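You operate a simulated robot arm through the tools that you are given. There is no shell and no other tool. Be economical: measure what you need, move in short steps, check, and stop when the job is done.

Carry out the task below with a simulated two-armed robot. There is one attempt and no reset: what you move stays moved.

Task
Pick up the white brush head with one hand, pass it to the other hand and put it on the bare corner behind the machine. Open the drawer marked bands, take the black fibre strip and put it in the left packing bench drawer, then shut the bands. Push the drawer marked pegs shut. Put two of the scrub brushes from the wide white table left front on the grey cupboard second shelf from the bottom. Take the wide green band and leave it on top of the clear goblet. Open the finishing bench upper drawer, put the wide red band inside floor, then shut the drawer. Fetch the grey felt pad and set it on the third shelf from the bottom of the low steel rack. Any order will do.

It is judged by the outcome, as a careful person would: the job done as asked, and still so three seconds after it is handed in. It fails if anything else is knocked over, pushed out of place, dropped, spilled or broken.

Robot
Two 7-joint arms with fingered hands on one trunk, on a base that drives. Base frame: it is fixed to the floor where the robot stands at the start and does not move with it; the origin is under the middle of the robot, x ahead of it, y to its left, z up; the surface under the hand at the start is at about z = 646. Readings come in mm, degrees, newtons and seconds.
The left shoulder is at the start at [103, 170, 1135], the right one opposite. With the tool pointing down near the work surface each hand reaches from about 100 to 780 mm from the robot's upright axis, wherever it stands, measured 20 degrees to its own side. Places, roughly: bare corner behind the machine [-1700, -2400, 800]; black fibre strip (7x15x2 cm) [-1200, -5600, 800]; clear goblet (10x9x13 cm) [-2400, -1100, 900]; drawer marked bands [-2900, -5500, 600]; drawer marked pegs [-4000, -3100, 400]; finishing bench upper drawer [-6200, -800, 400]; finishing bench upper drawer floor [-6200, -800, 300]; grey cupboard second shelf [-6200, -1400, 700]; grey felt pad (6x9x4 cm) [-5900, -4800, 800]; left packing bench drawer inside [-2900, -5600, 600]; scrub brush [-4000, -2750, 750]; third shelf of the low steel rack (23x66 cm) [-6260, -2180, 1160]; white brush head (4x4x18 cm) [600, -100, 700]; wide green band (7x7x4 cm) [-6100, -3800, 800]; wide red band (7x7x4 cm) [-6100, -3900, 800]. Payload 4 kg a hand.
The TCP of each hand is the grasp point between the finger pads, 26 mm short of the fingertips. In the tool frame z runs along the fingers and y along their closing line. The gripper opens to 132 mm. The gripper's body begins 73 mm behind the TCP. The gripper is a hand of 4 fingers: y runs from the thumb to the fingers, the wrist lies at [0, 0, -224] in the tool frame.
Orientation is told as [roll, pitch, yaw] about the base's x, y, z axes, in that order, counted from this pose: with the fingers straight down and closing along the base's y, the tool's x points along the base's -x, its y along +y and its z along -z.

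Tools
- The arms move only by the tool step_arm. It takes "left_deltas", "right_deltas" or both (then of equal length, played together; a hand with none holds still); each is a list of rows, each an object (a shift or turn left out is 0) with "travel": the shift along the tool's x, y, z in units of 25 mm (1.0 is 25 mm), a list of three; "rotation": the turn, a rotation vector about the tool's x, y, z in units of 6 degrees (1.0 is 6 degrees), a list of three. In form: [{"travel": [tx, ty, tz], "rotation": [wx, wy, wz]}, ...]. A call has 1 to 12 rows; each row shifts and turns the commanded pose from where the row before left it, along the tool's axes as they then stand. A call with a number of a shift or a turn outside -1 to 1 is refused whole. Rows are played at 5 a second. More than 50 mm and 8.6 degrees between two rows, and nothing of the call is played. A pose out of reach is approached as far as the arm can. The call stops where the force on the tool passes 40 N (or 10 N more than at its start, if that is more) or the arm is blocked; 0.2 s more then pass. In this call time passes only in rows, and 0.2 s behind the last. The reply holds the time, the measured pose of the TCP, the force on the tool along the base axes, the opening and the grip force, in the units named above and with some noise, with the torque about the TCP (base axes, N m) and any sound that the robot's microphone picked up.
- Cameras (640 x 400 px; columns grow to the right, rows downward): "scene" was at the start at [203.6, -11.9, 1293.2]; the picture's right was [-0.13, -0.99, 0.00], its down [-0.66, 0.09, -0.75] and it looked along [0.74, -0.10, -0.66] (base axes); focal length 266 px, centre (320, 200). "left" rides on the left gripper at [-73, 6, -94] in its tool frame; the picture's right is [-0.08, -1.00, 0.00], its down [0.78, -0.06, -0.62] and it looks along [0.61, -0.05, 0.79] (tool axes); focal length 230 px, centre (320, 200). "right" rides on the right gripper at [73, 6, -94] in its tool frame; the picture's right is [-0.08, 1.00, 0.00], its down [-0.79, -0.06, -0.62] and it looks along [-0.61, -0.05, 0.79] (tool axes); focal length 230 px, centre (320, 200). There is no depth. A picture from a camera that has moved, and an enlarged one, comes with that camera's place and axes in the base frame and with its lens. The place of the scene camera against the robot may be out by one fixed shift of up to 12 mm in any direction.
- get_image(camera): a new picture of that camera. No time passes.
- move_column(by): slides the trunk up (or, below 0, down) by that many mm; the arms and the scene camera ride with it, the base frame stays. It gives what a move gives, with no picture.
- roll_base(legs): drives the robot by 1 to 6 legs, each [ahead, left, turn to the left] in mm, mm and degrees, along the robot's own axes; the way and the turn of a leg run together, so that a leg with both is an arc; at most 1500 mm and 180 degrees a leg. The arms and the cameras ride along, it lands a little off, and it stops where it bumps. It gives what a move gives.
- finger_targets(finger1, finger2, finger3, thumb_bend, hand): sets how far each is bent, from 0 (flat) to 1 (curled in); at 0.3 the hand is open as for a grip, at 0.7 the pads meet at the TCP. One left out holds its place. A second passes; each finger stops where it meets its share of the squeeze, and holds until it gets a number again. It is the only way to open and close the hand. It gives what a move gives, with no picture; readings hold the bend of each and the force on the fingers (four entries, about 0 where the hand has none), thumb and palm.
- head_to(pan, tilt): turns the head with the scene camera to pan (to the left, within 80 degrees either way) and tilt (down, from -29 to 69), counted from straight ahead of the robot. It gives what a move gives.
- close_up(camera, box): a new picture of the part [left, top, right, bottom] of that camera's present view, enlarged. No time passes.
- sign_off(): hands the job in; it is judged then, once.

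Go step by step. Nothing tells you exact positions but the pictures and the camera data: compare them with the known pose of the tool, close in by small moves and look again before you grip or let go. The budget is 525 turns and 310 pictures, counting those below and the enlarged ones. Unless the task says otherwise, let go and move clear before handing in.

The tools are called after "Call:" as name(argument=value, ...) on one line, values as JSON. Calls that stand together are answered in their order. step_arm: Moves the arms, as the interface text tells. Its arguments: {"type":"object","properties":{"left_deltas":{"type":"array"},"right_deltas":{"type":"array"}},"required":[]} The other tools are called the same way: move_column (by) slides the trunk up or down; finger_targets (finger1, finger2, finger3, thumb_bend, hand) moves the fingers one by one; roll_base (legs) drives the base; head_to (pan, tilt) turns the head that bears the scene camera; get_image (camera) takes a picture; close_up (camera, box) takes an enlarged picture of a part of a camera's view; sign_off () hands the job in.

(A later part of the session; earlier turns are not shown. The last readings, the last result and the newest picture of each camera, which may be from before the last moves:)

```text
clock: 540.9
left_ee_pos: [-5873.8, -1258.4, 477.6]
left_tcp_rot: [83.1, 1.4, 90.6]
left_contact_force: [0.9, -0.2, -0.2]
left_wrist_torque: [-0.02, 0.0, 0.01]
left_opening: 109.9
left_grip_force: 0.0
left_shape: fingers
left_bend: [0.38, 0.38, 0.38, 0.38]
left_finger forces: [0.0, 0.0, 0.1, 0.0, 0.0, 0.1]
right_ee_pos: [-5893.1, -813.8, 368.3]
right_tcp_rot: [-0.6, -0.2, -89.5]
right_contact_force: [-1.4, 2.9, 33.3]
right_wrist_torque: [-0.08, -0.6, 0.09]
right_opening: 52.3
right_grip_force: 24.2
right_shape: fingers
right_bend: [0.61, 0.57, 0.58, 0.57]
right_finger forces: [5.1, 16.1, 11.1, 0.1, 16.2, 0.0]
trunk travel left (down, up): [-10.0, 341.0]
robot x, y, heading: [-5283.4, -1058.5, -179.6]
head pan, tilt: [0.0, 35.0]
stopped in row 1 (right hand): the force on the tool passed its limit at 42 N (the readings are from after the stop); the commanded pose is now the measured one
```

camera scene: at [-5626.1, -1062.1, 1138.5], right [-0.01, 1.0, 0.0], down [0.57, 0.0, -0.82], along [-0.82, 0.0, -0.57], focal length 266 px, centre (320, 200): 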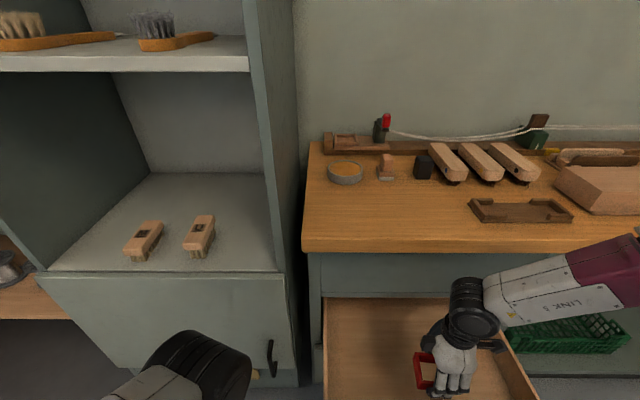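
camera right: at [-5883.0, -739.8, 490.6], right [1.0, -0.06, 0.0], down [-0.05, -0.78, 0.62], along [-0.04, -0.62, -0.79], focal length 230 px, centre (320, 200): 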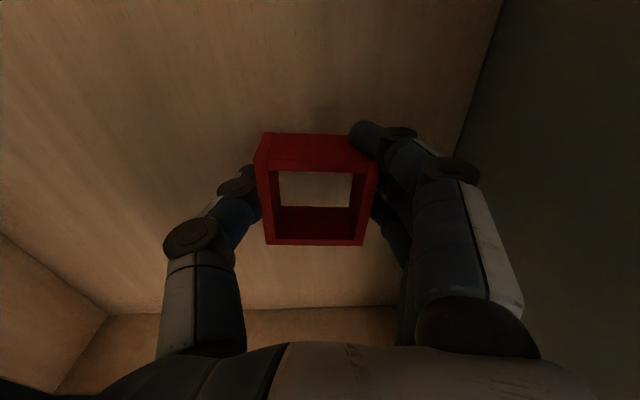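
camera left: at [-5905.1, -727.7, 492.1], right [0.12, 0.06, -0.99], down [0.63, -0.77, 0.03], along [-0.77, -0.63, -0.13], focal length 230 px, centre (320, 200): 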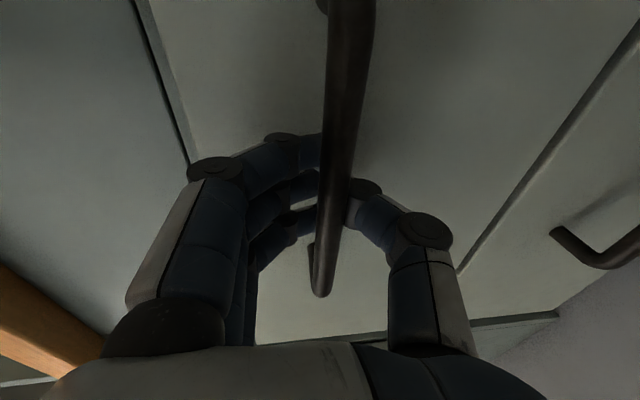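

Band touches the drawer floor. Release and lift out.

Call:
step_arm(right_deltas=[{"travel": [0, 0, -0.1]}])

Call:
finger_targets(hand="right", finger1=0.42, finger2=0.42, finger3=0.42, thumb_bend=0.42)

Call:
step_arm(right_deltas=[{"travel": [0, 0, -0.6]}, {"travel": [0, 0, -1]}, {"travel": [0, 0, -1]}, {"travel": [0, 0, -1]}, {"travel": [0, 0, -1]}, {"travel": [0, 0, -1]}, {"travel": [0, 0, -1]}, {"travel": [0, 0, -1]}, {"travel": [0, 0, -1]}, {"travel": [0, 0, -1]}, {"travel": [0, 0, -1]}, {"travel": [0, 0, -1]}])

Call:
get_image(camera="right")

```text
clock: 541.3
left_ee_pos: [-5873.4, -1256.4, 477.0]
left_tcp_rot: [83.0, 1.4, 90.6]
left_contact_force: [0.3, 0.4, 0.2]
left_wrist_torque: [0.02, 0.02, 0.0]
left_opening: 109.8
left_grip_force: 0.0
left_shape: fingers
left_bend: [0.38, 0.38, 0.38, 0.38]
left_finger forces: [0.0, 0.0, 0.0, 0.0, 0.0, 0.0]
right_ee_pos: [-5889.7, -813.0, 368.0]
right_tcp_rot: [-0.2, -0.1, -89.3]
right_contact_force: [-1.2, 2.5, 26.7]
right_wrist_torque: [-0.09, -0.21, 0.09]
right_opening: 52.6
right_grip_force: 20.7
right_shape: fingers
right_bend: [0.61, 0.58, 0.58, 0.57]
right_finger forces: [5.1, 11.3, 8.7, 0.1, 16.6, 0.0]
trunk travel left (down, up): [-10.0, 341.0]
robot x, y, heading: [-5279.7, -1062.1, -179.2]
head pan, tilt: [0.0, 35.0]
```

```text
clock: 542.3
left_ee_pos: [-5874.9, -1257.9, 475.9]
left_tcp_rot: [83.0, 1.4, 90.6]
left_contact_force: [0.2, -0.1, 0.1]
left_wrist_torque: [0.02, -0.01, 0.02]
left_opening: 109.7
left_grip_force: 0.0
left_shape: fingers
left_bend: [0.38, 0.38, 0.38, 0.38]
left_finger forces: [0.0, 0.1, 0.1, 0.0, 0.1, 0.0]
right_ee_pos: [-5888.6, -813.6, 367.0]
right_tcp_rot: [0.0, -0.2, -89.3]
right_contact_force: [-1.3, -2.6, 15.9]
right_wrist_torque: [0.27, -0.52, -0.05]
right_opening: 84.4
right_grip_force: 8.4
right_shape: fingers
right_bend: [0.59, 0.42, 0.42, 0.42]
right_finger forces: [14.5, 0.2, 0.1, 0.0, 1.5, 0.1]
trunk travel left (down, up): [-10.0, 341.0]
robot x, y, heading: [-5282.9, -1061.1, -179.7]
head pan, tilt: [0.0, 35.0]
```

```text
clock: 544.9
left_ee_pos: [-5873.7, -1256.4, 476.6]
left_tcp_rot: [82.9, 1.4, 90.6]
left_contact_force: [0.3, 0.5, 0.6]
left_wrist_torque: [0.02, 0.02, 0.03]
left_opening: 109.8
left_grip_force: 0.1
left_shape: fingers
left_bend: [0.38, 0.38, 0.38, 0.38]
left_finger forces: [0.1, 0.0, 0.0, 0.0, 0.0, 0.0]
right_ee_pos: [-5889.9, -811.9, 657.2]
right_tcp_rot: [0.0, -0.2, -89.3]
right_contact_force: [0.0, 0.4, -0.6]
right_wrist_torque: [-0.02, 0.01, 0.02]
right_opening: 96.5
right_grip_force: 0.0
right_shape: fingers
right_bend: [0.42, 0.42, 0.42, 0.42]
right_finger forces: [0.1, 0.1, 0.0, 0.0, 0.1, 0.0]
trunk travel left (down, up): [-10.0, 341.0]
robot x, y, heading: [-5278.1, -1059.5, -179.7]
head pan, tilt: [0.0, 35.0]
```

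```text
109 pictures are left
camera right: at [-5884.9, -738.7, 750.2], right [1.0, -0.06, 0.0], down [-0.05, -0.78, 0.62], along [-0.04, -0.62, -0.79], focal length 230 px, centre (320, 200)
```

right: 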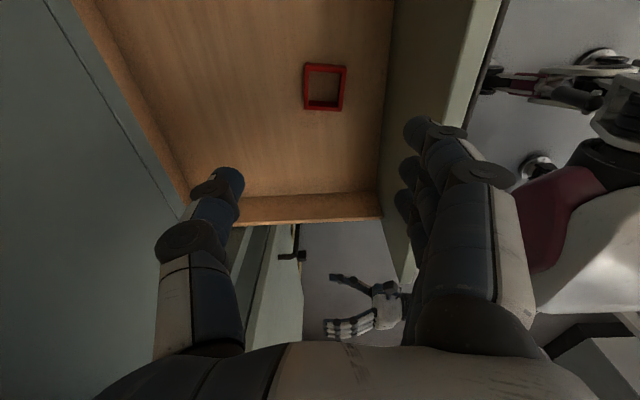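

Red band lies on the drawer floor. Back off, retract the right hand, make a left fist and align with the drawer front.

Call:
roll_base(legs=[[-250, 0, 0]])

Call:
step_arm(right_deltas=[{"travel": [0, 1, -0.5]}, {"travel": [0, 1, -0.5]}, {"travel": [0, 1, -0.5]}, {"travel": [0, 1, -0.5]}, {"travel": [0, 1, -0.5]}, {"travel": [0, 1, -0.5]}, {"travel": [0, 1, 0]}, {"travel": [0, 1, 0]}], left_deltas=[{"travel": [0, 0.9, -0.1]}, {"travel": [0, 0.9, -0.1]}, {}, {}, {}, {}, {}, {}])

Call:
finger_targets(hand="left", thumb_bend=0.72, finger1=0.72, finger2=0.72, finger3=0.72)

Call:
roll_base(legs=[[0, -445, 0]])

Call:
get_image(camera="scene")

Call:
get_image(camera="left")

```text
clock: 546.7
left_ee_pos: [-5626.1, -1256.4, 476.8]
left_tcp_rot: [82.9, 1.5, 90.5]
left_contact_force: [-0.7, -0.1, -0.1]
left_wrist_torque: [-0.02, -0.04, -0.05]
left_opening: 109.9
left_grip_force: 0.0
left_shape: fingers
left_bend: [0.38, 0.38, 0.38, 0.38]
left_finger forces: [0.0, 0.1, 0.1, 0.0, 0.0, 0.1]
right_ee_pos: [-5643.3, -811.7, 656.6]
right_tcp_rot: [0.0, -0.1, -89.2]
right_contact_force: [0.1, 0.5, 0.8]
right_wrist_torque: [-0.02, 0.03, 0.02]
right_opening: 96.7
right_grip_force: 0.1
right_shape: fingers
right_bend: [0.42, 0.42, 0.42, 0.42]
right_finger forces: [0.1, 0.1, 0.0, 0.0, 0.0, 0.0]
trunk travel left (down, up): [-10.0, 341.0]
robot x, y, heading: [-5033.3, -1055.5, -179.4]
head pan, tilt: [0.0, 35.0]
```

```text
clock: 548.5
left_ee_pos: [-5627.5, -1255.1, 521.0]
left_tcp_rot: [82.9, 1.3, 90.7]
left_contact_force: [-0.8, 0.4, 0.0]
left_wrist_torque: [0.02, 0.0, -0.04]
left_opening: 109.7
left_grip_force: 0.1
left_shape: fingers
left_bend: [0.38, 0.38, 0.38, 0.38]
left_finger forces: [0.0, 0.1, 0.0, 0.0, 0.0, 0.0]
right_ee_pos: [-5499.1, -808.0, 730.8]
right_tcp_rot: [0.1, -0.1, -89.2]
right_contact_force: [-0.2, -0.7, -0.5]
right_wrist_torque: [0.02, 0.0, 0.01]
right_opening: 96.6
right_grip_force: 0.1
right_shape: fingers
right_bend: [0.42, 0.42, 0.42, 0.42]
right_finger forces: [0.0, 0.1, 0.0, 0.0, 0.1, 0.1]
right hand out of reach, approached as far as the arm can: row 6, 7, 8
trunk travel left (down, up): [-10.0, 341.0]
robot x, y, heading: [-5030.3, -1058.5, -179.7]
head pan, tilt: [0.0, 35.0]
```

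```text
clock: 549.5
left_ee_pos: [-5627.4, -1255.2, 521.2]
left_tcp_rot: [82.8, 1.5, 90.7]
left_contact_force: [0.3, 0.1, 0.4]
left_wrist_torque: [0.0, 0.02, -0.01]
left_opening: 11.4
left_grip_force: 0.0
left_shape: fingers
left_bend: [0.72, 0.71, 0.72, 0.71]
left_finger forces: [0.1, 0.0, 0.1, 0.0, 0.0, 0.0]
right_ee_pos: [-5498.8, -809.3, 731.0]
right_tcp_rot: [0.2, -0.2, -89.2]
right_contact_force: [-0.8, -0.1, -0.2]
right_wrist_torque: [0.01, -0.04, 0.02]
right_opening: 96.4
right_grip_force: 0.1
right_shape: fingers
right_bend: [0.42, 0.42, 0.42, 0.42]
right_finger forces: [0.1, 0.1, 0.0, 0.1, 0.0, 0.0]
trunk travel left (down, up): [-10.0, 341.0]
robot x, y, heading: [-5032.6, -1059.1, -179.6]
head pan, tilt: [0.0, 35.0]
```

```text
clock: 553.9
left_ee_pos: [-5629.9, -811.1, 521.2]
left_tcp_rot: [82.8, 1.5, 90.6]
left_contact_force: [0.4, 0.5, -0.4]
left_wrist_torque: [0.0, 0.0, 0.0]
left_opening: 11.4
left_grip_force: 0.1
left_shape: fingers
left_bend: [0.72, 0.71, 0.72, 0.71]
left_finger forces: [0.0, 0.0, 0.0, 0.0, 0.0, 0.0]
right_ee_pos: [-5502.3, -363.2, 730.9]
right_tcp_rot: [0.1, -0.2, -89.4]
right_contact_force: [-0.1, 0.6, -0.4]
right_wrist_torque: [0.03, -0.02, -0.01]
right_opening: 96.5
right_grip_force: 0.0
right_shape: fingers
right_bend: [0.42, 0.42, 0.42, 0.42]
right_finger forces: [0.0, 0.1, 0.0, 0.0, 0.1, 0.0]
trunk travel left (down, up): [-10.0, 341.0]
robot x, y, heading: [-5036.0, -611.0, -179.6]
head pan, tilt: [0.0, 35.0]
```

```text
108 pictures are left
camera scene: at [-5380.7, -616.6, 1138.6], right [-0.01, 1.0, 0.0], down [0.57, 0.0, -0.82], along [-0.82, 0.0, -0.57], focal length 266 px, centre (320, 200)
```

scene: 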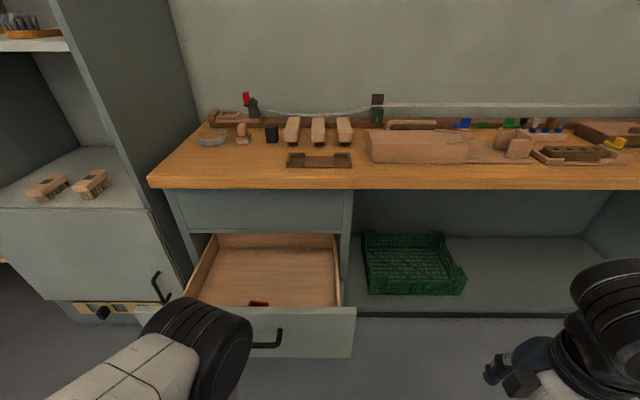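

```text
107 pictures are left
camera left: at [-5538.3, -736.5, 536.6], right [0.12, 0.05, -0.99], down [0.63, -0.78, 0.04], along [-0.77, -0.63, -0.13], focal length 230 px, centre (320, 200)
```

left: 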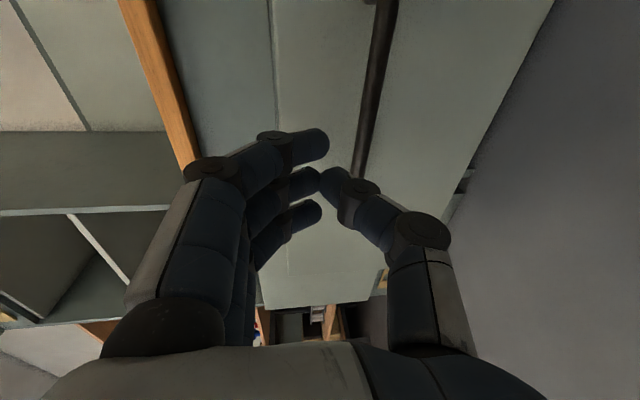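

Fist aligned just above the handle. Drive forward to close.

Call:
roll_base(legs=[[330, 0, 0]])

Call:
step_arm(left_deltas=[{"travel": [0, 0.06, 0.5]}, {"travel": [0, 0.06, 0.5]}, {"travel": [0, 0.06, 0.5]}])

Call:
get_image(camera="scene")

Call:
get_image(camera="left")

```text
clock: 556.1
left_ee_pos: [-5962.0, -812.5, 521.2]
left_tcp_rot: [83.0, 1.4, 90.6]
left_contact_force: [0.4, 0.1, -0.9]
left_wrist_torque: [0.03, 0.0, -0.04]
left_opening: 11.1
left_grip_force: 0.0
left_shape: fingers
left_bend: [0.72, 0.71, 0.72, 0.71]
left_finger forces: [0.0, 0.0, 0.0, 0.1, 0.0, 0.0]
right_ee_pos: [-5835.3, -365.6, 729.9]
right_tcp_rot: [0.2, -0.2, -89.3]
right_contact_force: [-0.4, -0.2, -0.2]
right_wrist_torque: [-0.04, -0.01, 0.03]
right_opening: 96.6
right_grip_force: 0.0
right_shape: fingers
right_bend: [0.42, 0.42, 0.42, 0.42]
right_finger forces: [0.0, 0.0, 0.1, 0.1, 0.0, 0.0]
trunk travel left (down, up): [-10.0, 341.0]
robot x, y, heading: [-5370.0, -617.7, -179.8]
head pan, tilt: [0.0, 35.0]
```

```text
clock: 556.9
left_ee_pos: [-6000.3, -812.7, 520.8]
left_tcp_rot: [83.0, 1.5, 90.8]
left_contact_force: [1.9, -0.5, 0.9]
left_wrist_torque: [0.02, 0.02, 0.01]
left_opening: 11.3
left_grip_force: 0.0
left_shape: fingers
left_bend: [0.72, 0.72, 0.72, 0.71]
left_finger forces: [0.0, 0.0, 0.0, 0.1, 0.1, 0.1]
right_ee_pos: [-5833.3, -365.9, 730.4]
right_tcp_rot: [0.1, -0.2, -89.3]
right_contact_force: [0.7, -0.5, -0.7]
right_wrist_torque: [-0.03, 0.0, -0.01]
right_opening: 96.5
right_grip_force: 0.0
right_shape: fingers
right_bend: [0.42, 0.42, 0.42, 0.42]
right_finger forces: [0.1, 0.1, 0.1, 0.1, 0.0, 0.0]
trunk travel left (down, up): [-10.0, 341.0]
robot x, y, heading: [-5364.0, -613.5, -179.6]
head pan, tilt: [0.0, 35.0]
```

```text
106 pictures are left
camera scene: at [-5713.2, -618.4, 1138.6], right [-0.01, 1.0, 0.0], down [0.57, 0.0, -0.82], along [-0.82, 0.0, -0.57], focal length 266 px, centre (320, 200)
```

scene: 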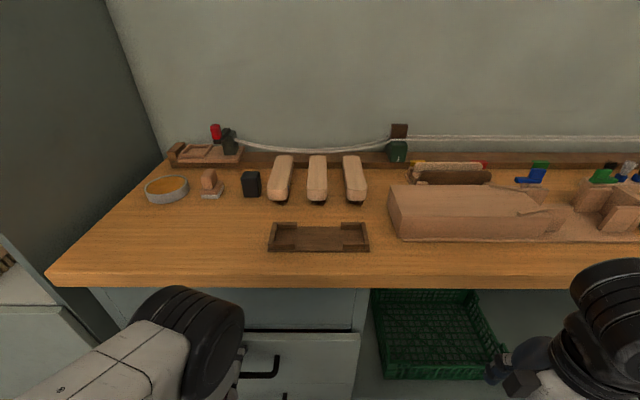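

```text
105 pictures are left
camera left: at [-5908.9, -738.8, 536.6], right [0.12, 0.05, -0.99], down [0.63, -0.78, 0.04], along [-0.77, -0.63, -0.13], focal length 230 px, centre (320, 200)
```

left: 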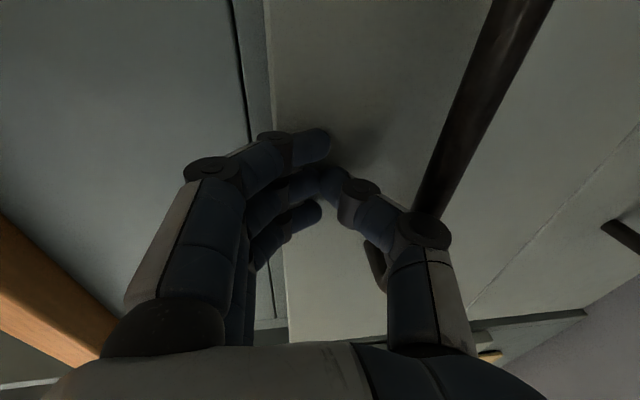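

Keep pushing until it stops.

Call:
step_arm(left_deltas=[{"travel": [0, 0.03, 0.25]}, {"travel": [0, 0.03, 0.25]}, {"travel": [0, 0.03, 0.25]}, {"travel": [0, 0.03, 0.25]}, {"travel": [0, 0.03, 0.25]}, {"travel": [0, 0.03, 0.25]}])

Call:
get_image(camera="left")

```text
clock: 557.6
left_ee_pos: [-6006.2, -814.7, 518.5]
left_tcp_rot: [82.3, 1.5, 90.7]
left_contact_force: [15.1, 0.1, 8.1]
left_wrist_torque: [0.0, -0.14, -0.1]
left_opening: 10.5
left_grip_force: 8.0
left_shape: fingers
left_bend: [0.72, 0.73, 0.72, 0.72]
left_finger forces: [0.3, 13.2, 0.0, 0.0, 5.0, 0.0]
right_ee_pos: [-5834.0, -365.7, 731.2]
right_tcp_rot: [0.0, -0.2, -89.2]
right_contact_force: [-0.1, -0.3, 0.1]
right_wrist_torque: [0.03, 0.01, -0.02]
right_opening: 96.7
right_grip_force: 0.1
right_shape: fingers
right_bend: [0.42, 0.42, 0.42, 0.42]
right_finger forces: [0.1, 0.0, 0.0, 0.0, 0.1, 0.1]
trunk travel left (down, up): [-10.0, 341.0]
robot x, y, heading: [-5370.9, -613.0, -179.3]
head pan, tilt: [0.0, 35.0]
stopped in row 3 (left hand): the force on the tool passed its limit at 49 N (the readings are from after the stop); the commanded pose is now the measured one
```

```text
104 pictures are left
camera left: at [-5915.6, -738.7, 535.1], right [0.13, 0.05, -0.99], down [0.63, -0.78, 0.04], along [-0.77, -0.63, -0.14], focal length 230 px, centre (320, 200)
```

left: 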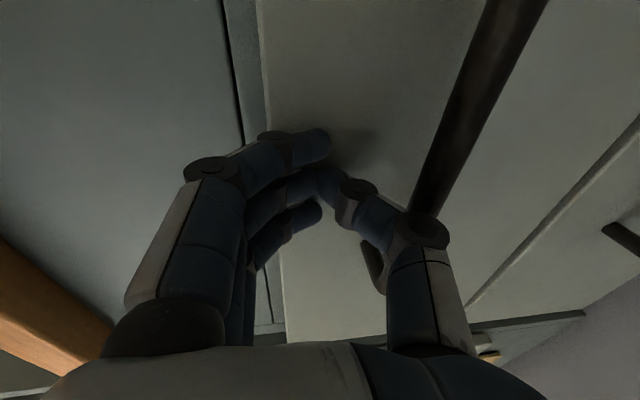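

Shut. Back away, raise the trunk and verify.

Call:
roll_base(legs=[[-400, 0, 0]])

Call:
move_column(by=170)

Call:
get_image(camera="scene")

Call:
step_arm(left_deltas=[{"rotation": [1, 0, 0]}, {"rotation": [1, 0, 0]}, {"rotation": [1, 0, 0]}, {"rotation": [1, 0, 0]}, {"rotation": [1, 0, 0]}, {"rotation": [1, 0, 0]}, {"rotation": [1, 0, 0]}, {"rotation": [1, 0, 0]}, {"rotation": [1, 0, 0]}, {"rotation": [1, 0, 0]}, {"rotation": [1, 0, 0]}, {"rotation": [1, 0, 0]}])

Call:
step_arm(left_deltas=[{"rotation": [1, 0, 0]}, {"rotation": [0.8, 0, 0]}, {"travel": [0, 0, -1]}, {"travel": [0, 0, -1]}, {"travel": [0, 0, -1]}, {"travel": [0, 0, -1]}, {"travel": [0, 0, -1]}, {"travel": [0, -0.5, -1]}, {"travel": [0, -0.5, -1]}, {"travel": [0, -0.5, -1]}, {"travel": [0, -0.5, -1]}, {"travel": [0, -0.5, -1]}])

```text
clock: 560.1
left_ee_pos: [-5614.0, -810.7, 518.2]
left_tcp_rot: [82.4, 1.4, 90.6]
left_contact_force: [-0.7, -0.1, 0.1]
left_wrist_torque: [-0.02, 0.03, -0.01]
left_opening: 10.7
left_grip_force: 0.0
left_shape: fingers
left_bend: [0.72, 0.72, 0.72, 0.71]
left_finger forces: [0.0, 0.0, 0.1, 0.1, 0.0, 0.0]
right_ee_pos: [-5438.3, -362.3, 730.9]
right_tcp_rot: [0.1, -0.2, -89.3]
right_contact_force: [0.7, -0.5, 0.4]
right_wrist_torque: [-0.02, 0.02, 0.0]
right_opening: 96.6
right_grip_force: 0.1
right_shape: fingers
right_bend: [0.42, 0.42, 0.42, 0.42]
right_finger forces: [0.0, 0.1, 0.0, 0.0, 0.0, 0.0]
trunk travel left (down, up): [-10.0, 341.0]
robot x, y, heading: [-4972.0, -611.8, -179.7]
head pan, tilt: [0.0, 35.0]
```

```text
clock: 562.0
left_ee_pos: [-5613.8, -810.7, 686.8]
left_tcp_rot: [82.3, 1.5, 90.5]
left_contact_force: [-1.0, 0.3, -1.1]
left_wrist_torque: [0.05, 0.02, 0.01]
left_opening: 10.7
left_grip_force: 0.0
left_shape: fingers
left_bend: [0.72, 0.72, 0.72, 0.71]
left_finger forces: [0.1, 0.1, 0.0, 0.0, 0.0, 0.0]
right_ee_pos: [-5437.9, -362.9, 898.7]
right_tcp_rot: [0.2, -0.2, -89.3]
right_contact_force: [0.2, 0.0, 0.0]
right_wrist_torque: [0.01, -0.03, 0.0]
right_opening: 96.7
right_grip_force: 0.0
right_shape: fingers
right_bend: [0.42, 0.42, 0.42, 0.42]
right_finger forces: [0.0, 0.1, 0.0, 0.0, 0.0, 0.1]
trunk travel left (down, up): [-180.0, 171.0]
robot x, y, heading: [-4969.0, -612.5, -180.0]
head pan, tilt: [0.0, 35.0]
```

```text
103 pictures are left
camera scene: at [-5146.4, -615.2, 1334.3], right [0.0, 1.0, 0.0], down [0.57, 0.0, -0.82], along [-0.82, 0.0, -0.57], focal length 266 px, centre (320, 200)
```

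scene: 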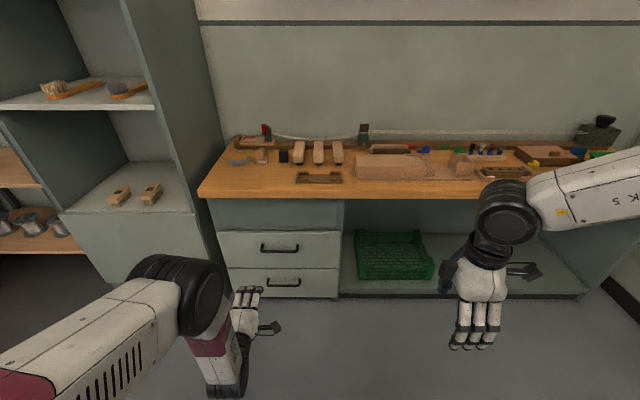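

```text
clock: 564.6
left_ee_pos: [-5613.3, -810.3, 687.1]
left_tcp_rot: [10.1, 1.4, 90.7]
left_contact_force: [0.4, 0.2, -0.6]
left_wrist_torque: [0.02, -0.03, 0.02]
left_opening: 11.0
left_grip_force: 0.0
left_shape: fingers
left_bend: [0.72, 0.72, 0.72, 0.71]
left_finger forces: [0.1, 0.0, 0.1, 0.0, 0.0, 0.0]
right_ee_pos: [-5437.6, -362.9, 900.5]
right_tcp_rot: [0.1, -0.1, -89.3]
right_contact_force: [0.8, 0.1, 1.1]
right_wrist_torque: [0.02, 0.01, 0.01]
right_opening: 96.7
right_grip_force: 0.1
right_shape: fingers
right_bend: [0.42, 0.42, 0.42, 0.42]
right_finger forces: [0.1, 0.1, 0.0, 0.0, 0.0, 0.0]
trunk travel left (down, up): [-180.0, 171.0]
robot x, y, heading: [-4970.7, -613.2, -179.6]
head pan, tilt: [0.0, 35.0]
```

```text
clock: 567.2
left_ee_pos: [-5551.9, -802.6, 938.0]
left_tcp_rot: [-0.4, 1.4, 90.7]
left_contact_force: [-0.6, 0.2, 0.5]
left_wrist_torque: [0.03, 0.05, -0.03]
left_opening: 11.1
left_grip_force: 0.0
left_shape: fingers
left_bend: [0.72, 0.72, 0.72, 0.71]
left_finger forces: [0.0, 0.1, 0.0, 0.1, 0.0, 0.1]
right_ee_pos: [-5438.2, -363.5, 901.3]
right_tcp_rot: [0.1, -0.3, -89.3]
right_contact_force: [0.3, 0.3, 0.5]
right_wrist_torque: [0.01, 0.03, 0.02]
right_opening: 96.5
right_grip_force: 0.0
right_shape: fingers
right_bend: [0.42, 0.42, 0.42, 0.42]
right_finger forces: [0.1, 0.0, 0.0, 0.0, 0.0, 0.0]
trunk travel left (down, up): [-180.0, 171.0]
robot x, y, heading: [-4972.7, -608.9, -179.5]
head pan, tilt: [0.0, 35.0]
```

Drawer is shut. Now drive back along the aisle to the green band.

Call:
roll_base(legs=[[0, 1500, 0], [0, 1500, 0], [0, 450, 0]])

Call:
step_arm(right_deltas=[{"travel": [0, 0, -1]}, {"travel": [0, 0, -1]}, {"travel": [0, 0, -1]}, {"travel": [0, 0, -1]}, {"travel": [0, 0, -1]}, {"travel": [0, 0, -1]}], left_deltas=[{"travel": [0.5, -1, -0.5]}, {"travel": [0.5, -1, -0.5]}, {"travel": [0.5, -1, -0.5]}, {"travel": [0.5, -1, -0.5]}, {"travel": [0.5, 0, 0]}, {"travel": [0.5, 0, 0]}])

Call:
roll_base(legs=[[440, 0, 0]])

Call:
get_image(camera="scene")

Call:
get_image(camera="right")

```text
clock: 597.6
left_ee_pos: [-5538.3, -4265.4, 938.2]
left_tcp_rot: [-0.5, 1.5, 90.8]
left_contact_force: [-1.0, -0.1, -1.0]
left_wrist_torque: [0.03, 0.02, -0.01]
left_opening: 11.2
left_grip_force: 0.0
left_shape: fingers
left_bend: [0.72, 0.72, 0.72, 0.71]
left_finger forces: [0.1, 0.0, 0.1, 0.0, 0.1, 0.0]
right_ee_pos: [-5423.2, -3825.9, 898.7]
right_tcp_rot: [0.2, -0.2, -89.1]
right_contact_force: [-0.5, -0.5, -0.2]
right_wrist_torque: [0.03, 0.04, -0.01]
right_opening: 96.6
right_grip_force: 0.1
right_shape: fingers
right_bend: [0.42, 0.42, 0.42, 0.42]
right_finger forces: [0.0, 0.0, 0.1, 0.1, 0.0, 0.1]
trunk travel left (down, up): [-180.0, 171.0]
robot x, y, heading: [-4958.4, -4072.2, -179.5]
head pan, tilt: [0.0, 35.0]
```

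```text
clock: 599.0
left_ee_pos: [-5436.1, -4339.5, 989.6]
left_tcp_rot: [-0.4, 1.3, 90.8]
left_contact_force: [1.0, 0.8, -0.6]
left_wrist_torque: [-0.01, 0.03, -0.01]
left_opening: 10.7
left_grip_force: 0.1
left_shape: fingers
left_bend: [0.72, 0.72, 0.72, 0.71]
left_finger forces: [0.0, 0.0, 0.1, 0.1, 0.0, 0.1]
right_ee_pos: [-5425.7, -3824.3, 1051.5]
right_tcp_rot: [0.1, -0.3, -89.0]
right_contact_force: [0.7, 0.1, 0.3]
right_wrist_torque: [0.0, 0.0, 0.01]
right_opening: 96.7
right_grip_force: 0.2
right_shape: fingers
right_bend: [0.42, 0.42, 0.42, 0.42]
right_finger forces: [0.1, 0.0, 0.0, 0.1, 0.0, 0.0]
trunk travel left (down, up): [-180.0, 171.0]
robot x, y, heading: [-4960.6, -4073.1, -179.5]
head pan, tilt: [0.0, 35.0]
```

```text
clock: 601.6
left_ee_pos: [-5875.9, -4340.0, 990.5]
left_tcp_rot: [-0.6, 1.4, 90.5]
left_contact_force: [-0.1, -0.2, -0.7]
left_wrist_torque: [-0.01, -0.05, -0.02]
left_opening: 10.8
left_grip_force: 0.0
left_shape: fingers
left_bend: [0.72, 0.72, 0.72, 0.71]
left_finger forces: [0.0, 0.0, 0.1, 0.0, 0.0, 0.0]
right_ee_pos: [-5864.0, -3825.4, 1050.3]
right_tcp_rot: [0.1, -0.1, -89.4]
right_contact_force: [-0.4, 0.8, -0.6]
right_wrist_torque: [-0.02, 0.0, 0.0]
right_opening: 96.7
right_grip_force: 0.1
right_shape: fingers
right_bend: [0.42, 0.42, 0.42, 0.42]
right_finger forces: [0.1, 0.0, 0.0, 0.0, 0.0, 0.0]
trunk travel left (down, up): [-180.0, 171.0]
robot x, y, heading: [-5396.6, -4076.0, -180.0]
head pan, tilt: [0.0, 35.0]
```

```text
102 pictures are left
camera scene: at [-5570.9, -4078.6, 1334.5], right [0.0, 1.0, 0.0], down [0.57, 0.0, -0.82], along [-0.82, 0.0, -0.57], focal length 266 px, centre (320, 200)
```

scene: 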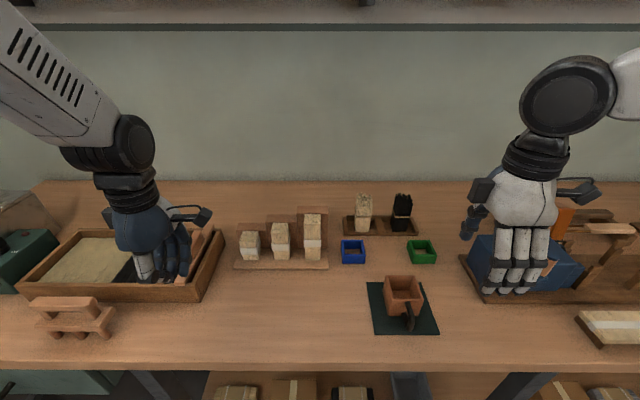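

```text
101 pictures are left
camera right: at [-5858.9, -3752.1, 1144.5], right [1.0, -0.07, 0.0], down [-0.05, -0.78, 0.62], along [-0.04, -0.62, -0.79], focal length 230 px, centre (320, 200)
```

right: 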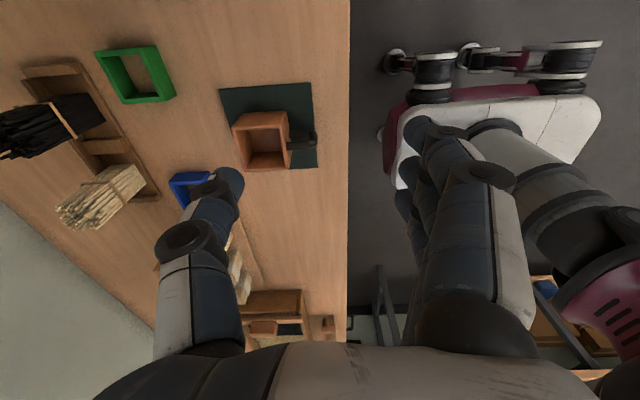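

Green ≈ [-6108,-3795]. Reposition slightly and bring the right hand over it.

Call:
roll_base(legs=[[60, -70, 0]])

Call:
finger_targets(hand="right", finger1=0.46, finger2=0.46, finger3=0.46, thumb_bend=0.46)

Call:
step_arm(right_deltas=[{"travel": [-0.2, -0.9, 0]}, {"travel": [-0.2, -0.9, 0]}, {"travel": [-0.2, -0.9, 0]}, {"travel": [-0.2, -0.9, 0]}, {"travel": [-0.2, -0.9, 0]}, {"travel": [-0.2, -0.9, 0]}, {"travel": [-0.2, -0.9, 0]}, {"travel": [-0.2, -0.9, 0]}, {"travel": [0, 0, 1]}, {"travel": [0, 0, 1]}, {"travel": [0, 0, 1]}, {"travel": [0, 0, 1]}])

Call:
get_image(camera="right")

```text
clock: 602.9
left_ee_pos: [-5937.4, -4270.9, 990.2]
left_tcp_rot: [-0.7, 1.4, 90.5]
left_contact_force: [-0.3, 0.0, 0.3]
left_wrist_torque: [-0.02, -0.02, -0.03]
left_opening: 11.0
left_grip_force: 0.0
left_shape: fingers
left_bend: [0.72, 0.72, 0.72, 0.71]
left_finger forces: [0.0, 0.0, 0.0, 0.0, 0.1, 0.1]
right_ee_pos: [-5924.2, -3756.1, 1051.4]
right_tcp_rot: [0.1, -0.2, -89.4]
right_contact_force: [0.3, 0.8, -0.6]
right_wrist_torque: [0.02, -0.06, -0.01]
right_opening: 96.6
right_grip_force: 0.3
right_shape: fingers
right_bend: [0.42, 0.42, 0.42, 0.42]
right_finger forces: [0.0, 0.1, 0.0, 0.0, 0.1, 0.0]
trunk travel left (down, up): [-180.0, 171.0]
robot x, y, heading: [-5458.6, -4009.3, -179.7]
head pan, tilt: [0.0, 35.0]
```

```text
clock: 603.9
left_ee_pos: [-5936.8, -4270.5, 991.8]
left_tcp_rot: [-0.5, 1.4, 90.5]
left_contact_force: [-0.7, 0.6, 0.4]
left_wrist_torque: [0.0, 0.02, -0.02]
left_opening: 11.1
left_grip_force: 0.1
left_shape: fingers
left_bend: [0.72, 0.72, 0.72, 0.71]
left_finger forces: [0.0, 0.1, 0.0, 0.0, 0.0, 0.0]
right_ee_pos: [-5922.8, -3755.6, 1051.0]
right_tcp_rot: [0.0, -0.1, -89.3]
right_contact_force: [0.2, 0.4, 0.2]
right_wrist_torque: [0.0, -0.03, 0.02]
right_opening: 84.7
right_grip_force: 0.0
right_shape: fingers
right_bend: [0.46, 0.46, 0.46, 0.46]
right_finger forces: [0.0, 0.0, 0.0, 0.1, 0.0, 0.0]
trunk travel left (down, up): [-180.0, 171.0]
robot x, y, heading: [-5457.5, -4008.8, -179.5]
head pan, tilt: [0.0, 35.0]
```

```text
clock: 606.5
left_ee_pos: [-5938.1, -4270.2, 989.5]
left_tcp_rot: [-0.5, 1.3, 90.5]
left_contact_force: [0.8, 0.5, 0.9]
left_wrist_torque: [0.01, -0.04, 0.02]
left_opening: 10.8
left_grip_force: 0.0
left_shape: fingers
left_bend: [0.72, 0.72, 0.72, 0.71]
left_finger forces: [0.0, 0.0, 0.0, 0.0, 0.1, 0.0]
right_ee_pos: [-6102.7, -3798.1, 950.2]
right_tcp_rot: [0.2, -0.2, -89.4]
right_contact_force: [0.4, 0.3, -0.7]
right_wrist_torque: [-0.01, 0.0, 0.01]
right_opening: 84.8
right_grip_force: 0.0
right_shape: fingers
right_bend: [0.46, 0.46, 0.46, 0.46]
right_finger forces: [0.0, 0.1, 0.0, 0.0, 0.1, 0.1]
trunk travel left (down, up): [-180.0, 171.0]
robot x, y, heading: [-5455.9, -4010.3, -179.7]
head pan, tilt: [0.0, 35.0]
```

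```text
100 pictures are left
camera right: at [-6098.6, -3725.3, 1044.0], right [1.0, -0.07, 0.0], down [-0.05, -0.78, 0.62], along [-0.04, -0.62, -0.79], focal length 230 px, centre (320, 200)
```

right: 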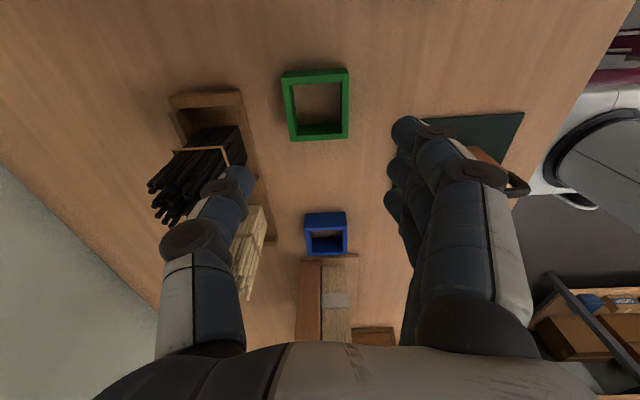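

Green centre ≈ [-6107,-3790]. Correct and descend.

Call:
step_arm(right_deltas=[{"travel": [0.32, -0.1, 0.8]}, {"travel": [0, 0, 1]}, {"travel": [0, 0, 1]}, {"travel": [0, 0, 1]}, {"travel": [0, 0, 0.9]}])

Call:
get_image(camera="right")

Call:
close_up(camera="scene", box=[320, 170, 480, 290])

```text
clock: 607.7
left_ee_pos: [-5937.3, -4270.2, 990.2]
left_tcp_rot: [-0.4, 1.5, 90.5]
left_contact_force: [-0.9, -1.5, -0.2]
left_wrist_torque: [-0.02, -0.03, 0.0]
left_opening: 11.0
left_grip_force: 0.0
left_shape: fingers
left_bend: [0.72, 0.72, 0.72, 0.71]
left_finger forces: [0.0, 0.0, 0.1, 0.0, 0.0, 0.1]
right_ee_pos: [-6106.1, -3790.5, 832.6]
right_tcp_rot: [0.1, -0.2, -89.3]
right_contact_force: [-0.1, -0.5, -0.2]
right_wrist_torque: [-0.02, 0.0, 0.01]
right_opening: 84.6
right_grip_force: 0.0
right_shape: fingers
right_bend: [0.46, 0.46, 0.46, 0.46]
right_finger forces: [0.1, 0.0, 0.1, 0.1, 0.0, 0.0]
trunk travel left (down, up): [-180.0, 171.0]
robot x, y, heading: [-5460.0, -4010.5, -179.6]
head pan, tilt: [0.0, 35.0]
```

```text
99 pictures are left
camera right: at [-6101.2, -3717.2, 926.0], right [1.0, -0.07, 0.0], down [-0.05, -0.78, 0.62], along [-0.04, -0.62, -0.79], focal length 230 px, centre (320, 200)
```

right: 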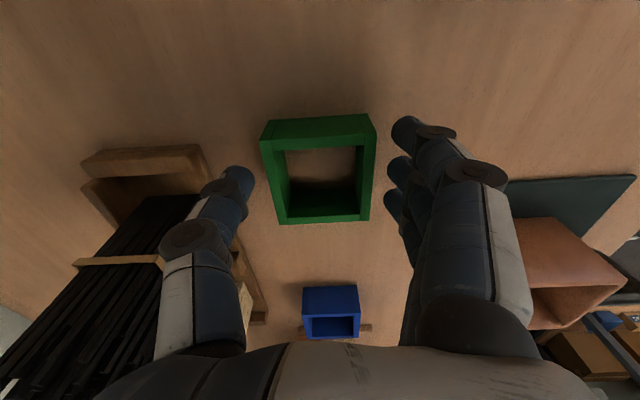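

```text
3.33 times, centred on (400, 230) of scene
camera zoom: at [-5631.0, -4009.6, 1334.4], right [0.0, 1.0, 0.0], down [0.57, 0.0, -0.82], along [-0.82, 0.0, -0.57], focal length 886 px, centre (53, 100)
```

zoom: 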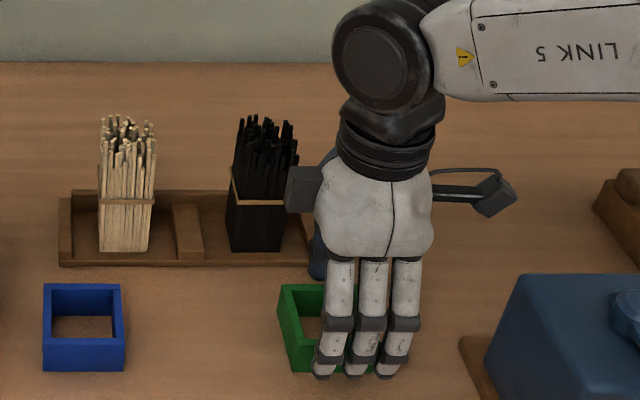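

Aligned; lower and close.

Call:
step_arm(right_deltas=[{"travel": [0, 0, 0.64]}])

Call:
finger_targets(hand="right", finger1=0.62, finger2=0.62, finger3=0.62, thumb_bend=0.62)

Call:
get_image(camera="right")

```text
clock: 608.1
left_ee_pos: [-5937.4, -4269.6, 990.2]
left_tcp_rot: [-0.4, 1.4, 90.5]
left_contact_force: [-0.8, -0.4, -0.2]
left_wrist_torque: [0.01, -0.02, 0.0]
left_opening: 11.3
left_grip_force: 0.0
left_shape: fingers
left_bend: [0.72, 0.72, 0.72, 0.71]
left_finger forces: [0.1, 0.0, 0.0, 0.0, 0.1, 0.1]
right_ee_pos: [-6104.9, -3791.2, 815.5]
right_tcp_rot: [0.1, -0.2, -89.3]
right_contact_force: [0.6, 0.3, 0.2]
right_wrist_torque: [0.0, 0.04, 0.01]
right_opening: 84.8
right_grip_force: 0.1
right_shape: fingers
right_bend: [0.46, 0.46, 0.46, 0.46]
right_finger forces: [0.0, 0.1, 0.1, 0.1, 0.0, 0.0]
trunk travel left (down, up): [-180.0, 171.0]
robot x, y, heading: [-5457.4, -4010.0, -179.8]
head pan, tilt: [0.0, 35.0]
```

```text
clock: 609.1
left_ee_pos: [-5937.0, -4271.0, 988.9]
left_tcp_rot: [-0.3, 1.4, 90.5]
left_contact_force: [-0.2, -0.2, 0.3]
left_wrist_torque: [-0.04, 0.01, -0.02]
left_opening: 11.2
left_grip_force: 0.0
left_shape: fingers
left_bend: [0.72, 0.72, 0.72, 0.71]
left_finger forces: [0.0, 0.1, 0.1, 0.0, 0.1, 0.0]
right_ee_pos: [-6105.6, -3790.3, 816.4]
right_tcp_rot: [0.1, -0.2, -89.3]
right_contact_force: [-1.1, 0.4, 0.1]
right_wrist_torque: [-0.01, -0.02, 0.0]
right_opening: 63.2
right_grip_force: 16.3
right_shape: fingers
right_bend: [0.54, 0.54, 0.55, 0.56]
right_finger forces: [5.4, 5.3, 5.3, 0.1, 15.9, 0.1]
trunk travel left (down, up): [-180.0, 171.0]
robot x, y, heading: [-5459.5, -4004.7, -179.8]
head pan, tilt: [0.0, 35.0]
```

```text
97 pictures are left
camera right: at [-6100.6, -3717.6, 910.8], right [1.0, -0.07, 0.0], down [-0.05, -0.78, 0.62], along [-0.04, -0.62, -0.79], focal length 230 px, centre (320, 200)
```

right: 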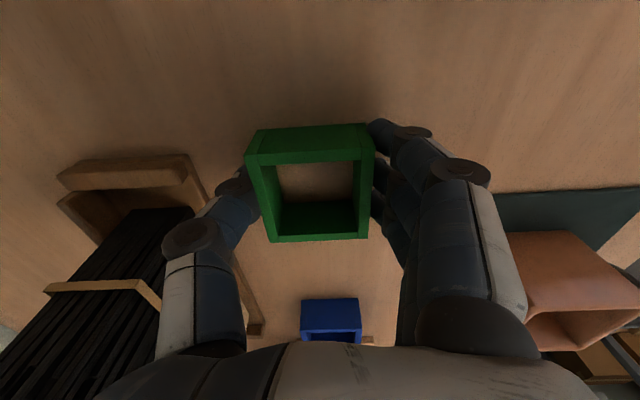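

Green gripped squarely. Lift, retract and drive north along the aisle.

Call:
step_arm(right_deltas=[{"travel": [0, 0, -0.4]}, {"travel": [0, 0, -0.8]}, {"travel": [0, 0, -1]}, {"travel": [0, 0, -1]}, {"travel": [0, 0, -1]}, {"travel": [0, 0, -1]}, {"travel": [0, 0, -1]}, {"travel": [0, 0, -1]}, {"travel": [0, 0, -1]}, {"travel": [0, 0, -1]}, {"travel": [0, 1, 0]}, {"travel": [0, 1, 0]}])

Call:
roll_base(legs=[[-480, 0, 0]])

Call:
step_arm(right_deltas=[{"travel": [0, 1, 0]}, {"travel": [0, 1, 0]}, {"travel": [0, 1, 0]}, {"travel": [0, 1, 0]}, {"travel": [0, 1, 0]}, {"travel": [0, 1, 0]}, {"travel": [0, 1, 0]}, {"travel": [0, 1, 0]}])

Call:
roll_base(legs=[[0, 0, -90], [1500, 0, 0], [1500, 0, 0]])

Call:
head_to(pan=-60, tilt=15)

Call:
get_image(camera="scene")

```text
clock: 611.7
left_ee_pos: [-5937.3, -4269.9, 991.1]
left_tcp_rot: [-0.5, 1.4, 90.5]
left_contact_force: [-0.6, -0.5, 0.1]
left_wrist_torque: [0.03, 0.01, -0.01]
left_opening: 11.1
left_grip_force: 0.0
left_shape: fingers
left_bend: [0.72, 0.72, 0.72, 0.71]
left_finger forces: [0.1, 0.0, 0.1, 0.1, 0.0, 0.0]
right_ee_pos: [-6055.2, -3790.3, 1046.6]
right_tcp_rot: [0.1, -0.3, -89.5]
right_contact_force: [-0.1, -0.3, -0.2]
right_wrist_torque: [-0.03, 0.06, 0.01]
right_opening: 63.2
right_grip_force: 16.1
right_shape: fingers
right_bend: [0.55, 0.55, 0.55, 0.56]
right_finger forces: [5.4, 5.4, 5.3, 0.1, 15.9, 0.0]
trunk travel left (down, up): [-180.0, 171.0]
robot x, y, heading: [-5460.9, -4006.8, -179.7]
head pan, tilt: [0.0, 35.0]
```

```text
clock: 614.6
left_ee_pos: [-5459.1, -4268.9, 989.8]
left_tcp_rot: [-0.4, 1.4, 90.8]
left_contact_force: [0.0, 0.1, -0.3]
left_wrist_torque: [0.0, 0.01, 0.0]
left_opening: 11.0
left_grip_force: 0.0
left_shape: fingers
left_bend: [0.72, 0.72, 0.72, 0.71]
left_finger forces: [0.1, 0.0, 0.0, 0.2, 0.0, 0.0]
right_ee_pos: [-5578.7, -3789.5, 1048.1]
right_tcp_rot: [0.1, -0.2, -89.0]
right_contact_force: [-0.3, 0.9, -0.6]
right_wrist_torque: [0.02, -0.02, 0.03]
right_opening: 63.0
right_grip_force: 16.4
right_shape: fingers
right_bend: [0.55, 0.55, 0.55, 0.56]
right_finger forces: [5.4, 5.2, 5.1, 0.0, 15.9, 0.1]
trunk travel left (down, up): [-180.0, 171.0]
robot x, y, heading: [-4982.5, -4007.9, -179.6]
head pan, tilt: [0.0, 35.0]
```

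```text
clock: 616.4
left_ee_pos: [-5459.5, -4269.8, 990.2]
left_tcp_rot: [-0.3, 1.4, 90.8]
left_contact_force: [-0.8, 0.3, -0.4]
left_wrist_torque: [0.0, 0.01, -0.03]
left_opening: 11.0
left_grip_force: 0.1
left_shape: fingers
left_bend: [0.72, 0.72, 0.72, 0.71]
left_finger forces: [0.1, 0.0, 0.1, 0.1, 0.0, 0.0]
right_ee_pos: [-5379.2, -3786.6, 1046.6]
right_tcp_rot: [0.1, -0.3, -89.1]
right_contact_force: [0.5, 0.6, -0.4]
right_wrist_torque: [0.0, 0.0, 0.03]
right_opening: 63.3
right_grip_force: 15.5
right_shape: fingers
right_bend: [0.55, 0.55, 0.55, 0.56]
right_finger forces: [5.4, 5.4, 5.2, 0.1, 16.0, 0.0]
trunk travel left (down, up): [-180.0, 171.0]
robot x, y, heading: [-4981.3, -4003.9, -179.5]
head pan, tilt: [0.0, 35.0]
```

```text
clock: 634.6
left_ee_pos: [-5290.6, -541.8, 989.8]
left_tcp_rot: [-0.5, 1.4, 1.5]
left_contact_force: [-0.1, 0.0, 0.6]
left_wrist_torque: [-0.04, -0.01, 0.0]
left_opening: 11.0
left_grip_force: 0.1
left_shape: fingers
left_bend: [0.72, 0.72, 0.72, 0.71]
left_finger forces: [0.0, 0.0, 0.0, 0.1, 0.1, 0.0]
right_ee_pos: [-4806.8, -617.6, 1047.7]
right_tcp_rot: [0.1, -0.2, -178.6]
right_contact_force: [-0.6, -0.2, -0.4]
right_wrist_torque: [-0.03, -0.01, 0.0]
right_opening: 63.3
right_grip_force: 16.1
right_shape: fingers
right_bend: [0.55, 0.55, 0.55, 0.56]
right_finger forces: [5.4, 5.2, 5.1, 0.1, 15.6, 0.0]
trunk travel left (down, up): [-180.0, 171.0]
robot x, y, heading: [-5023.1, -1020.6, 91.1]
head pan, tilt: [0.0, 35.0]
```

```text
clock: 635.9
left_ee_pos: [-5290.1, -540.0, 989.1]
left_tcp_rot: [-0.4, 1.4, 1.4]
left_contact_force: [0.5, -0.3, 0.2]
left_wrist_torque: [-0.01, 0.01, -0.01]
left_opening: 10.9
left_grip_force: 0.0
left_shape: fingers
left_bend: [0.72, 0.72, 0.72, 0.71]
left_finger forces: [0.1, 0.1, 0.0, 0.0, 0.0, 0.0]
right_ee_pos: [-4806.0, -616.5, 1048.9]
right_tcp_rot: [0.0, -0.1, -178.5]
right_contact_force: [0.5, -0.1, 0.1]
right_wrist_torque: [0.0, 0.03, 0.02]
right_opening: 62.9
right_grip_force: 15.6
right_shape: fingers
right_bend: [0.55, 0.55, 0.55, 0.56]
right_finger forces: [5.4, 5.1, 5.1, 0.1, 15.6, 0.1]
trunk travel left (down, up): [-180.0, 171.0]
robot x, y, heading: [-5021.3, -1020.8, 90.9]
head pan, tilt: [-60.0, 15.0]
```

```text
96 pictures are left
camera scene: at [-4938.1, -880.6, 1366.5], right [0.52, -0.86, 0.0], down [-0.22, -0.13, -0.97], along [0.83, 0.5, -0.26], focal length 266 px, centre (320, 200)
```

scene: 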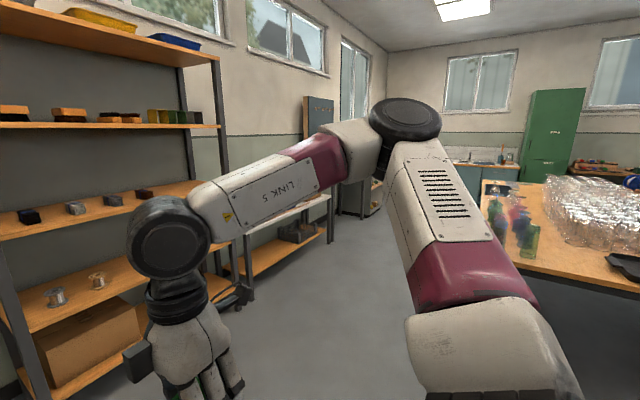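

There's an aisle between the northern shelves and the glass table. Turn to face east and look.

Call:
roll_base(legs=[[0, 0, -91]])

Call:
head_to(pan=0, tilt=22)

Call:
get_image(camera="scene")

```text
clock: 640.1
left_ee_pos: [-4541.9, -753.7, 989.6]
left_tcp_rot: [-0.4, 1.4, -89.2]
left_contact_force: [0.0, -0.1, -0.2]
left_wrist_torque: [-0.01, -0.03, 0.02]
left_opening: 10.9
left_grip_force: 0.0
left_shape: fingers
left_bend: [0.72, 0.72, 0.72, 0.71]
left_finger forces: [0.1, 0.0, 0.1, 0.0, 0.0, 0.1]
right_ee_pos: [-4622.0, -1237.1, 1047.6]
right_tcp_rot: [0.0, -0.3, 90.9]
right_contact_force: [-0.1, 0.2, -0.1]
right_wrist_torque: [0.01, -0.02, 0.02]
right_opening: 62.4
right_grip_force: 15.2
right_shape: fingers
right_bend: [0.55, 0.55, 0.55, 0.56]
right_finger forces: [5.2, 5.1, 5.0, 0.1, 15.3, 0.1]
trunk travel left (down, up): [-180.0, 171.0]
robot x, y, heading: [-5017.7, -1019.6, 0.5]
head pan, tilt: [-60.0, 15.0]
```

```text
clock: 641.4
left_ee_pos: [-4542.0, -753.1, 990.8]
left_tcp_rot: [-0.4, 1.4, -89.2]
left_contact_force: [-0.1, 0.7, -0.2]
left_wrist_torque: [0.04, 0.01, 0.0]
left_opening: 11.0
left_grip_force: 0.0
left_shape: fingers
left_bend: [0.72, 0.72, 0.72, 0.71]
left_finger forces: [0.0, 0.0, 0.0, 0.1, 0.1, 0.1]
right_ee_pos: [-4621.8, -1236.3, 1047.9]
right_tcp_rot: [0.1, -0.2, 90.9]
right_contact_force: [0.5, -0.7, -0.3]
right_wrist_torque: [-0.02, 0.0, -0.04]
right_opening: 62.5
right_grip_force: 15.3
right_shape: fingers
right_bend: [0.55, 0.55, 0.55, 0.56]
right_finger forces: [5.2, 5.1, 5.0, 0.0, 15.4, 0.0]
trunk travel left (down, up): [-180.0, 171.0]
robot x, y, heading: [-5019.4, -1017.4, 0.5]
head pan, tilt: [0.0, 22.0]
```

```text
95 pictures are left
camera scene: at [-4833.3, -1017.6, 1355.2], right [0.01, -1.0, 0.0], down [-0.37, 0.0, -0.93], along [0.93, 0.01, -0.37], focal length 266 px, centre (320, 200)
```

scene: 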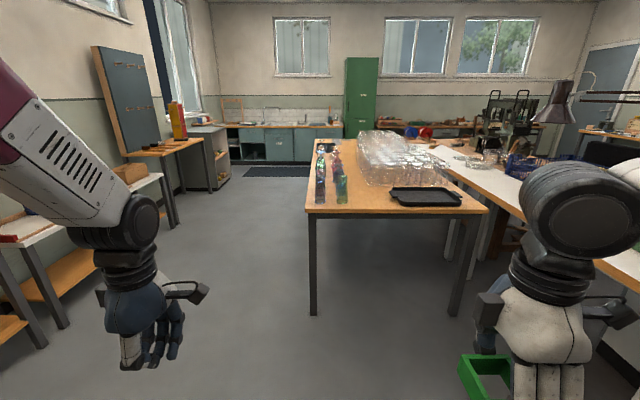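

Aisle is wide. Drive to x≈-2200, y≈-250 and turn south toward the table.

Call:
roll_base(legs=[[0, 770, 0], [1500, 0, 0], [1300, 0, 0], [0, 0, -90]])

Call:
head_to(pan=0, tilt=30)

Call:
get_image(camera="scene")

```text
clock: 665.5
left_ee_pos: [-1981.9, -761.3, 990.3]
left_tcp_rot: [-0.4, 1.4, 179.4]
left_contact_force: [-0.4, -0.2, 0.1]
left_wrist_torque: [0.03, 0.03, 0.02]
left_opening: 11.0
left_grip_force: 0.0
left_shape: fingers
left_bend: [0.72, 0.72, 0.72, 0.71]
left_finger forces: [0.0, 0.1, 0.0, 0.0, 0.0, 0.0]
right_ee_pos: [-2463.6, -668.1, 1047.0]
right_tcp_rot: [0.1, -0.2, -0.5]
right_contact_force: [-0.6, 0.1, -0.7]
right_wrist_torque: [0.0, 0.01, -0.01]
right_opening: 62.4
right_grip_force: 14.8
right_shape: fingers
right_bend: [0.55, 0.55, 0.55, 0.56]
right_finger forces: [5.1, 5.0, 4.9, 0.0, 15.0, 0.0]
trunk travel left (down, up): [-180.0, 171.0]
robot x, y, heading: [-2234.1, -274.7, -90.8]
head pan, tilt: [0.0, 22.0]
```

```text
clock: 666.2
left_ee_pos: [-1982.1, -760.8, 990.8]
left_tcp_rot: [-0.4, 1.4, 179.4]
left_contact_force: [0.9, 0.3, 0.8]
left_wrist_torque: [0.01, 0.0, 0.0]
left_opening: 11.0
left_grip_force: 0.1
left_shape: fingers
left_bend: [0.72, 0.72, 0.72, 0.71]
left_finger forces: [0.0, 0.1, 0.1, 0.0, 0.0, 0.0]
right_ee_pos: [-2462.6, -669.5, 1048.2]
right_tcp_rot: [0.1, -0.3, -0.6]
right_contact_force: [-0.5, 0.7, -0.4]
right_wrist_torque: [0.01, 0.02, 0.0]
right_opening: 62.2
right_grip_force: 14.9
right_shape: fingers
right_bend: [0.55, 0.55, 0.55, 0.56]
right_finger forces: [5.1, 5.0, 4.9, 0.1, 15.0, 0.1]
trunk travel left (down, up): [-180.0, 171.0]
robot x, y, heading: [-2230.9, -274.0, -90.8]
head pan, tilt: [0.0, 30.0]
```

```text
94 pictures are left
camera scene: at [-2233.0, -456.1, 1342.4], right [-1.0, 0.02, 0.0], down [0.01, 0.5, -0.87], along [-0.01, -0.87, -0.5], focal length 266 px, centre (320, 200)
```

scene: 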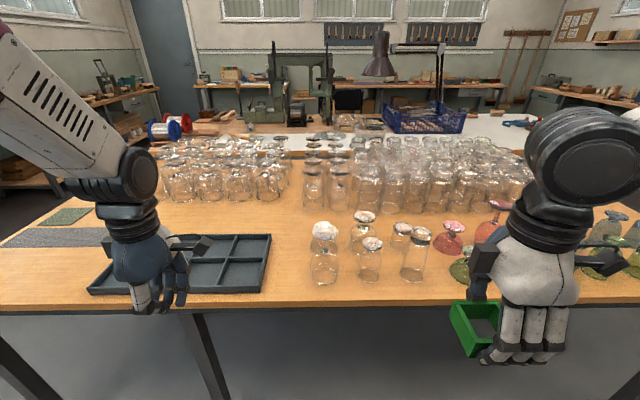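

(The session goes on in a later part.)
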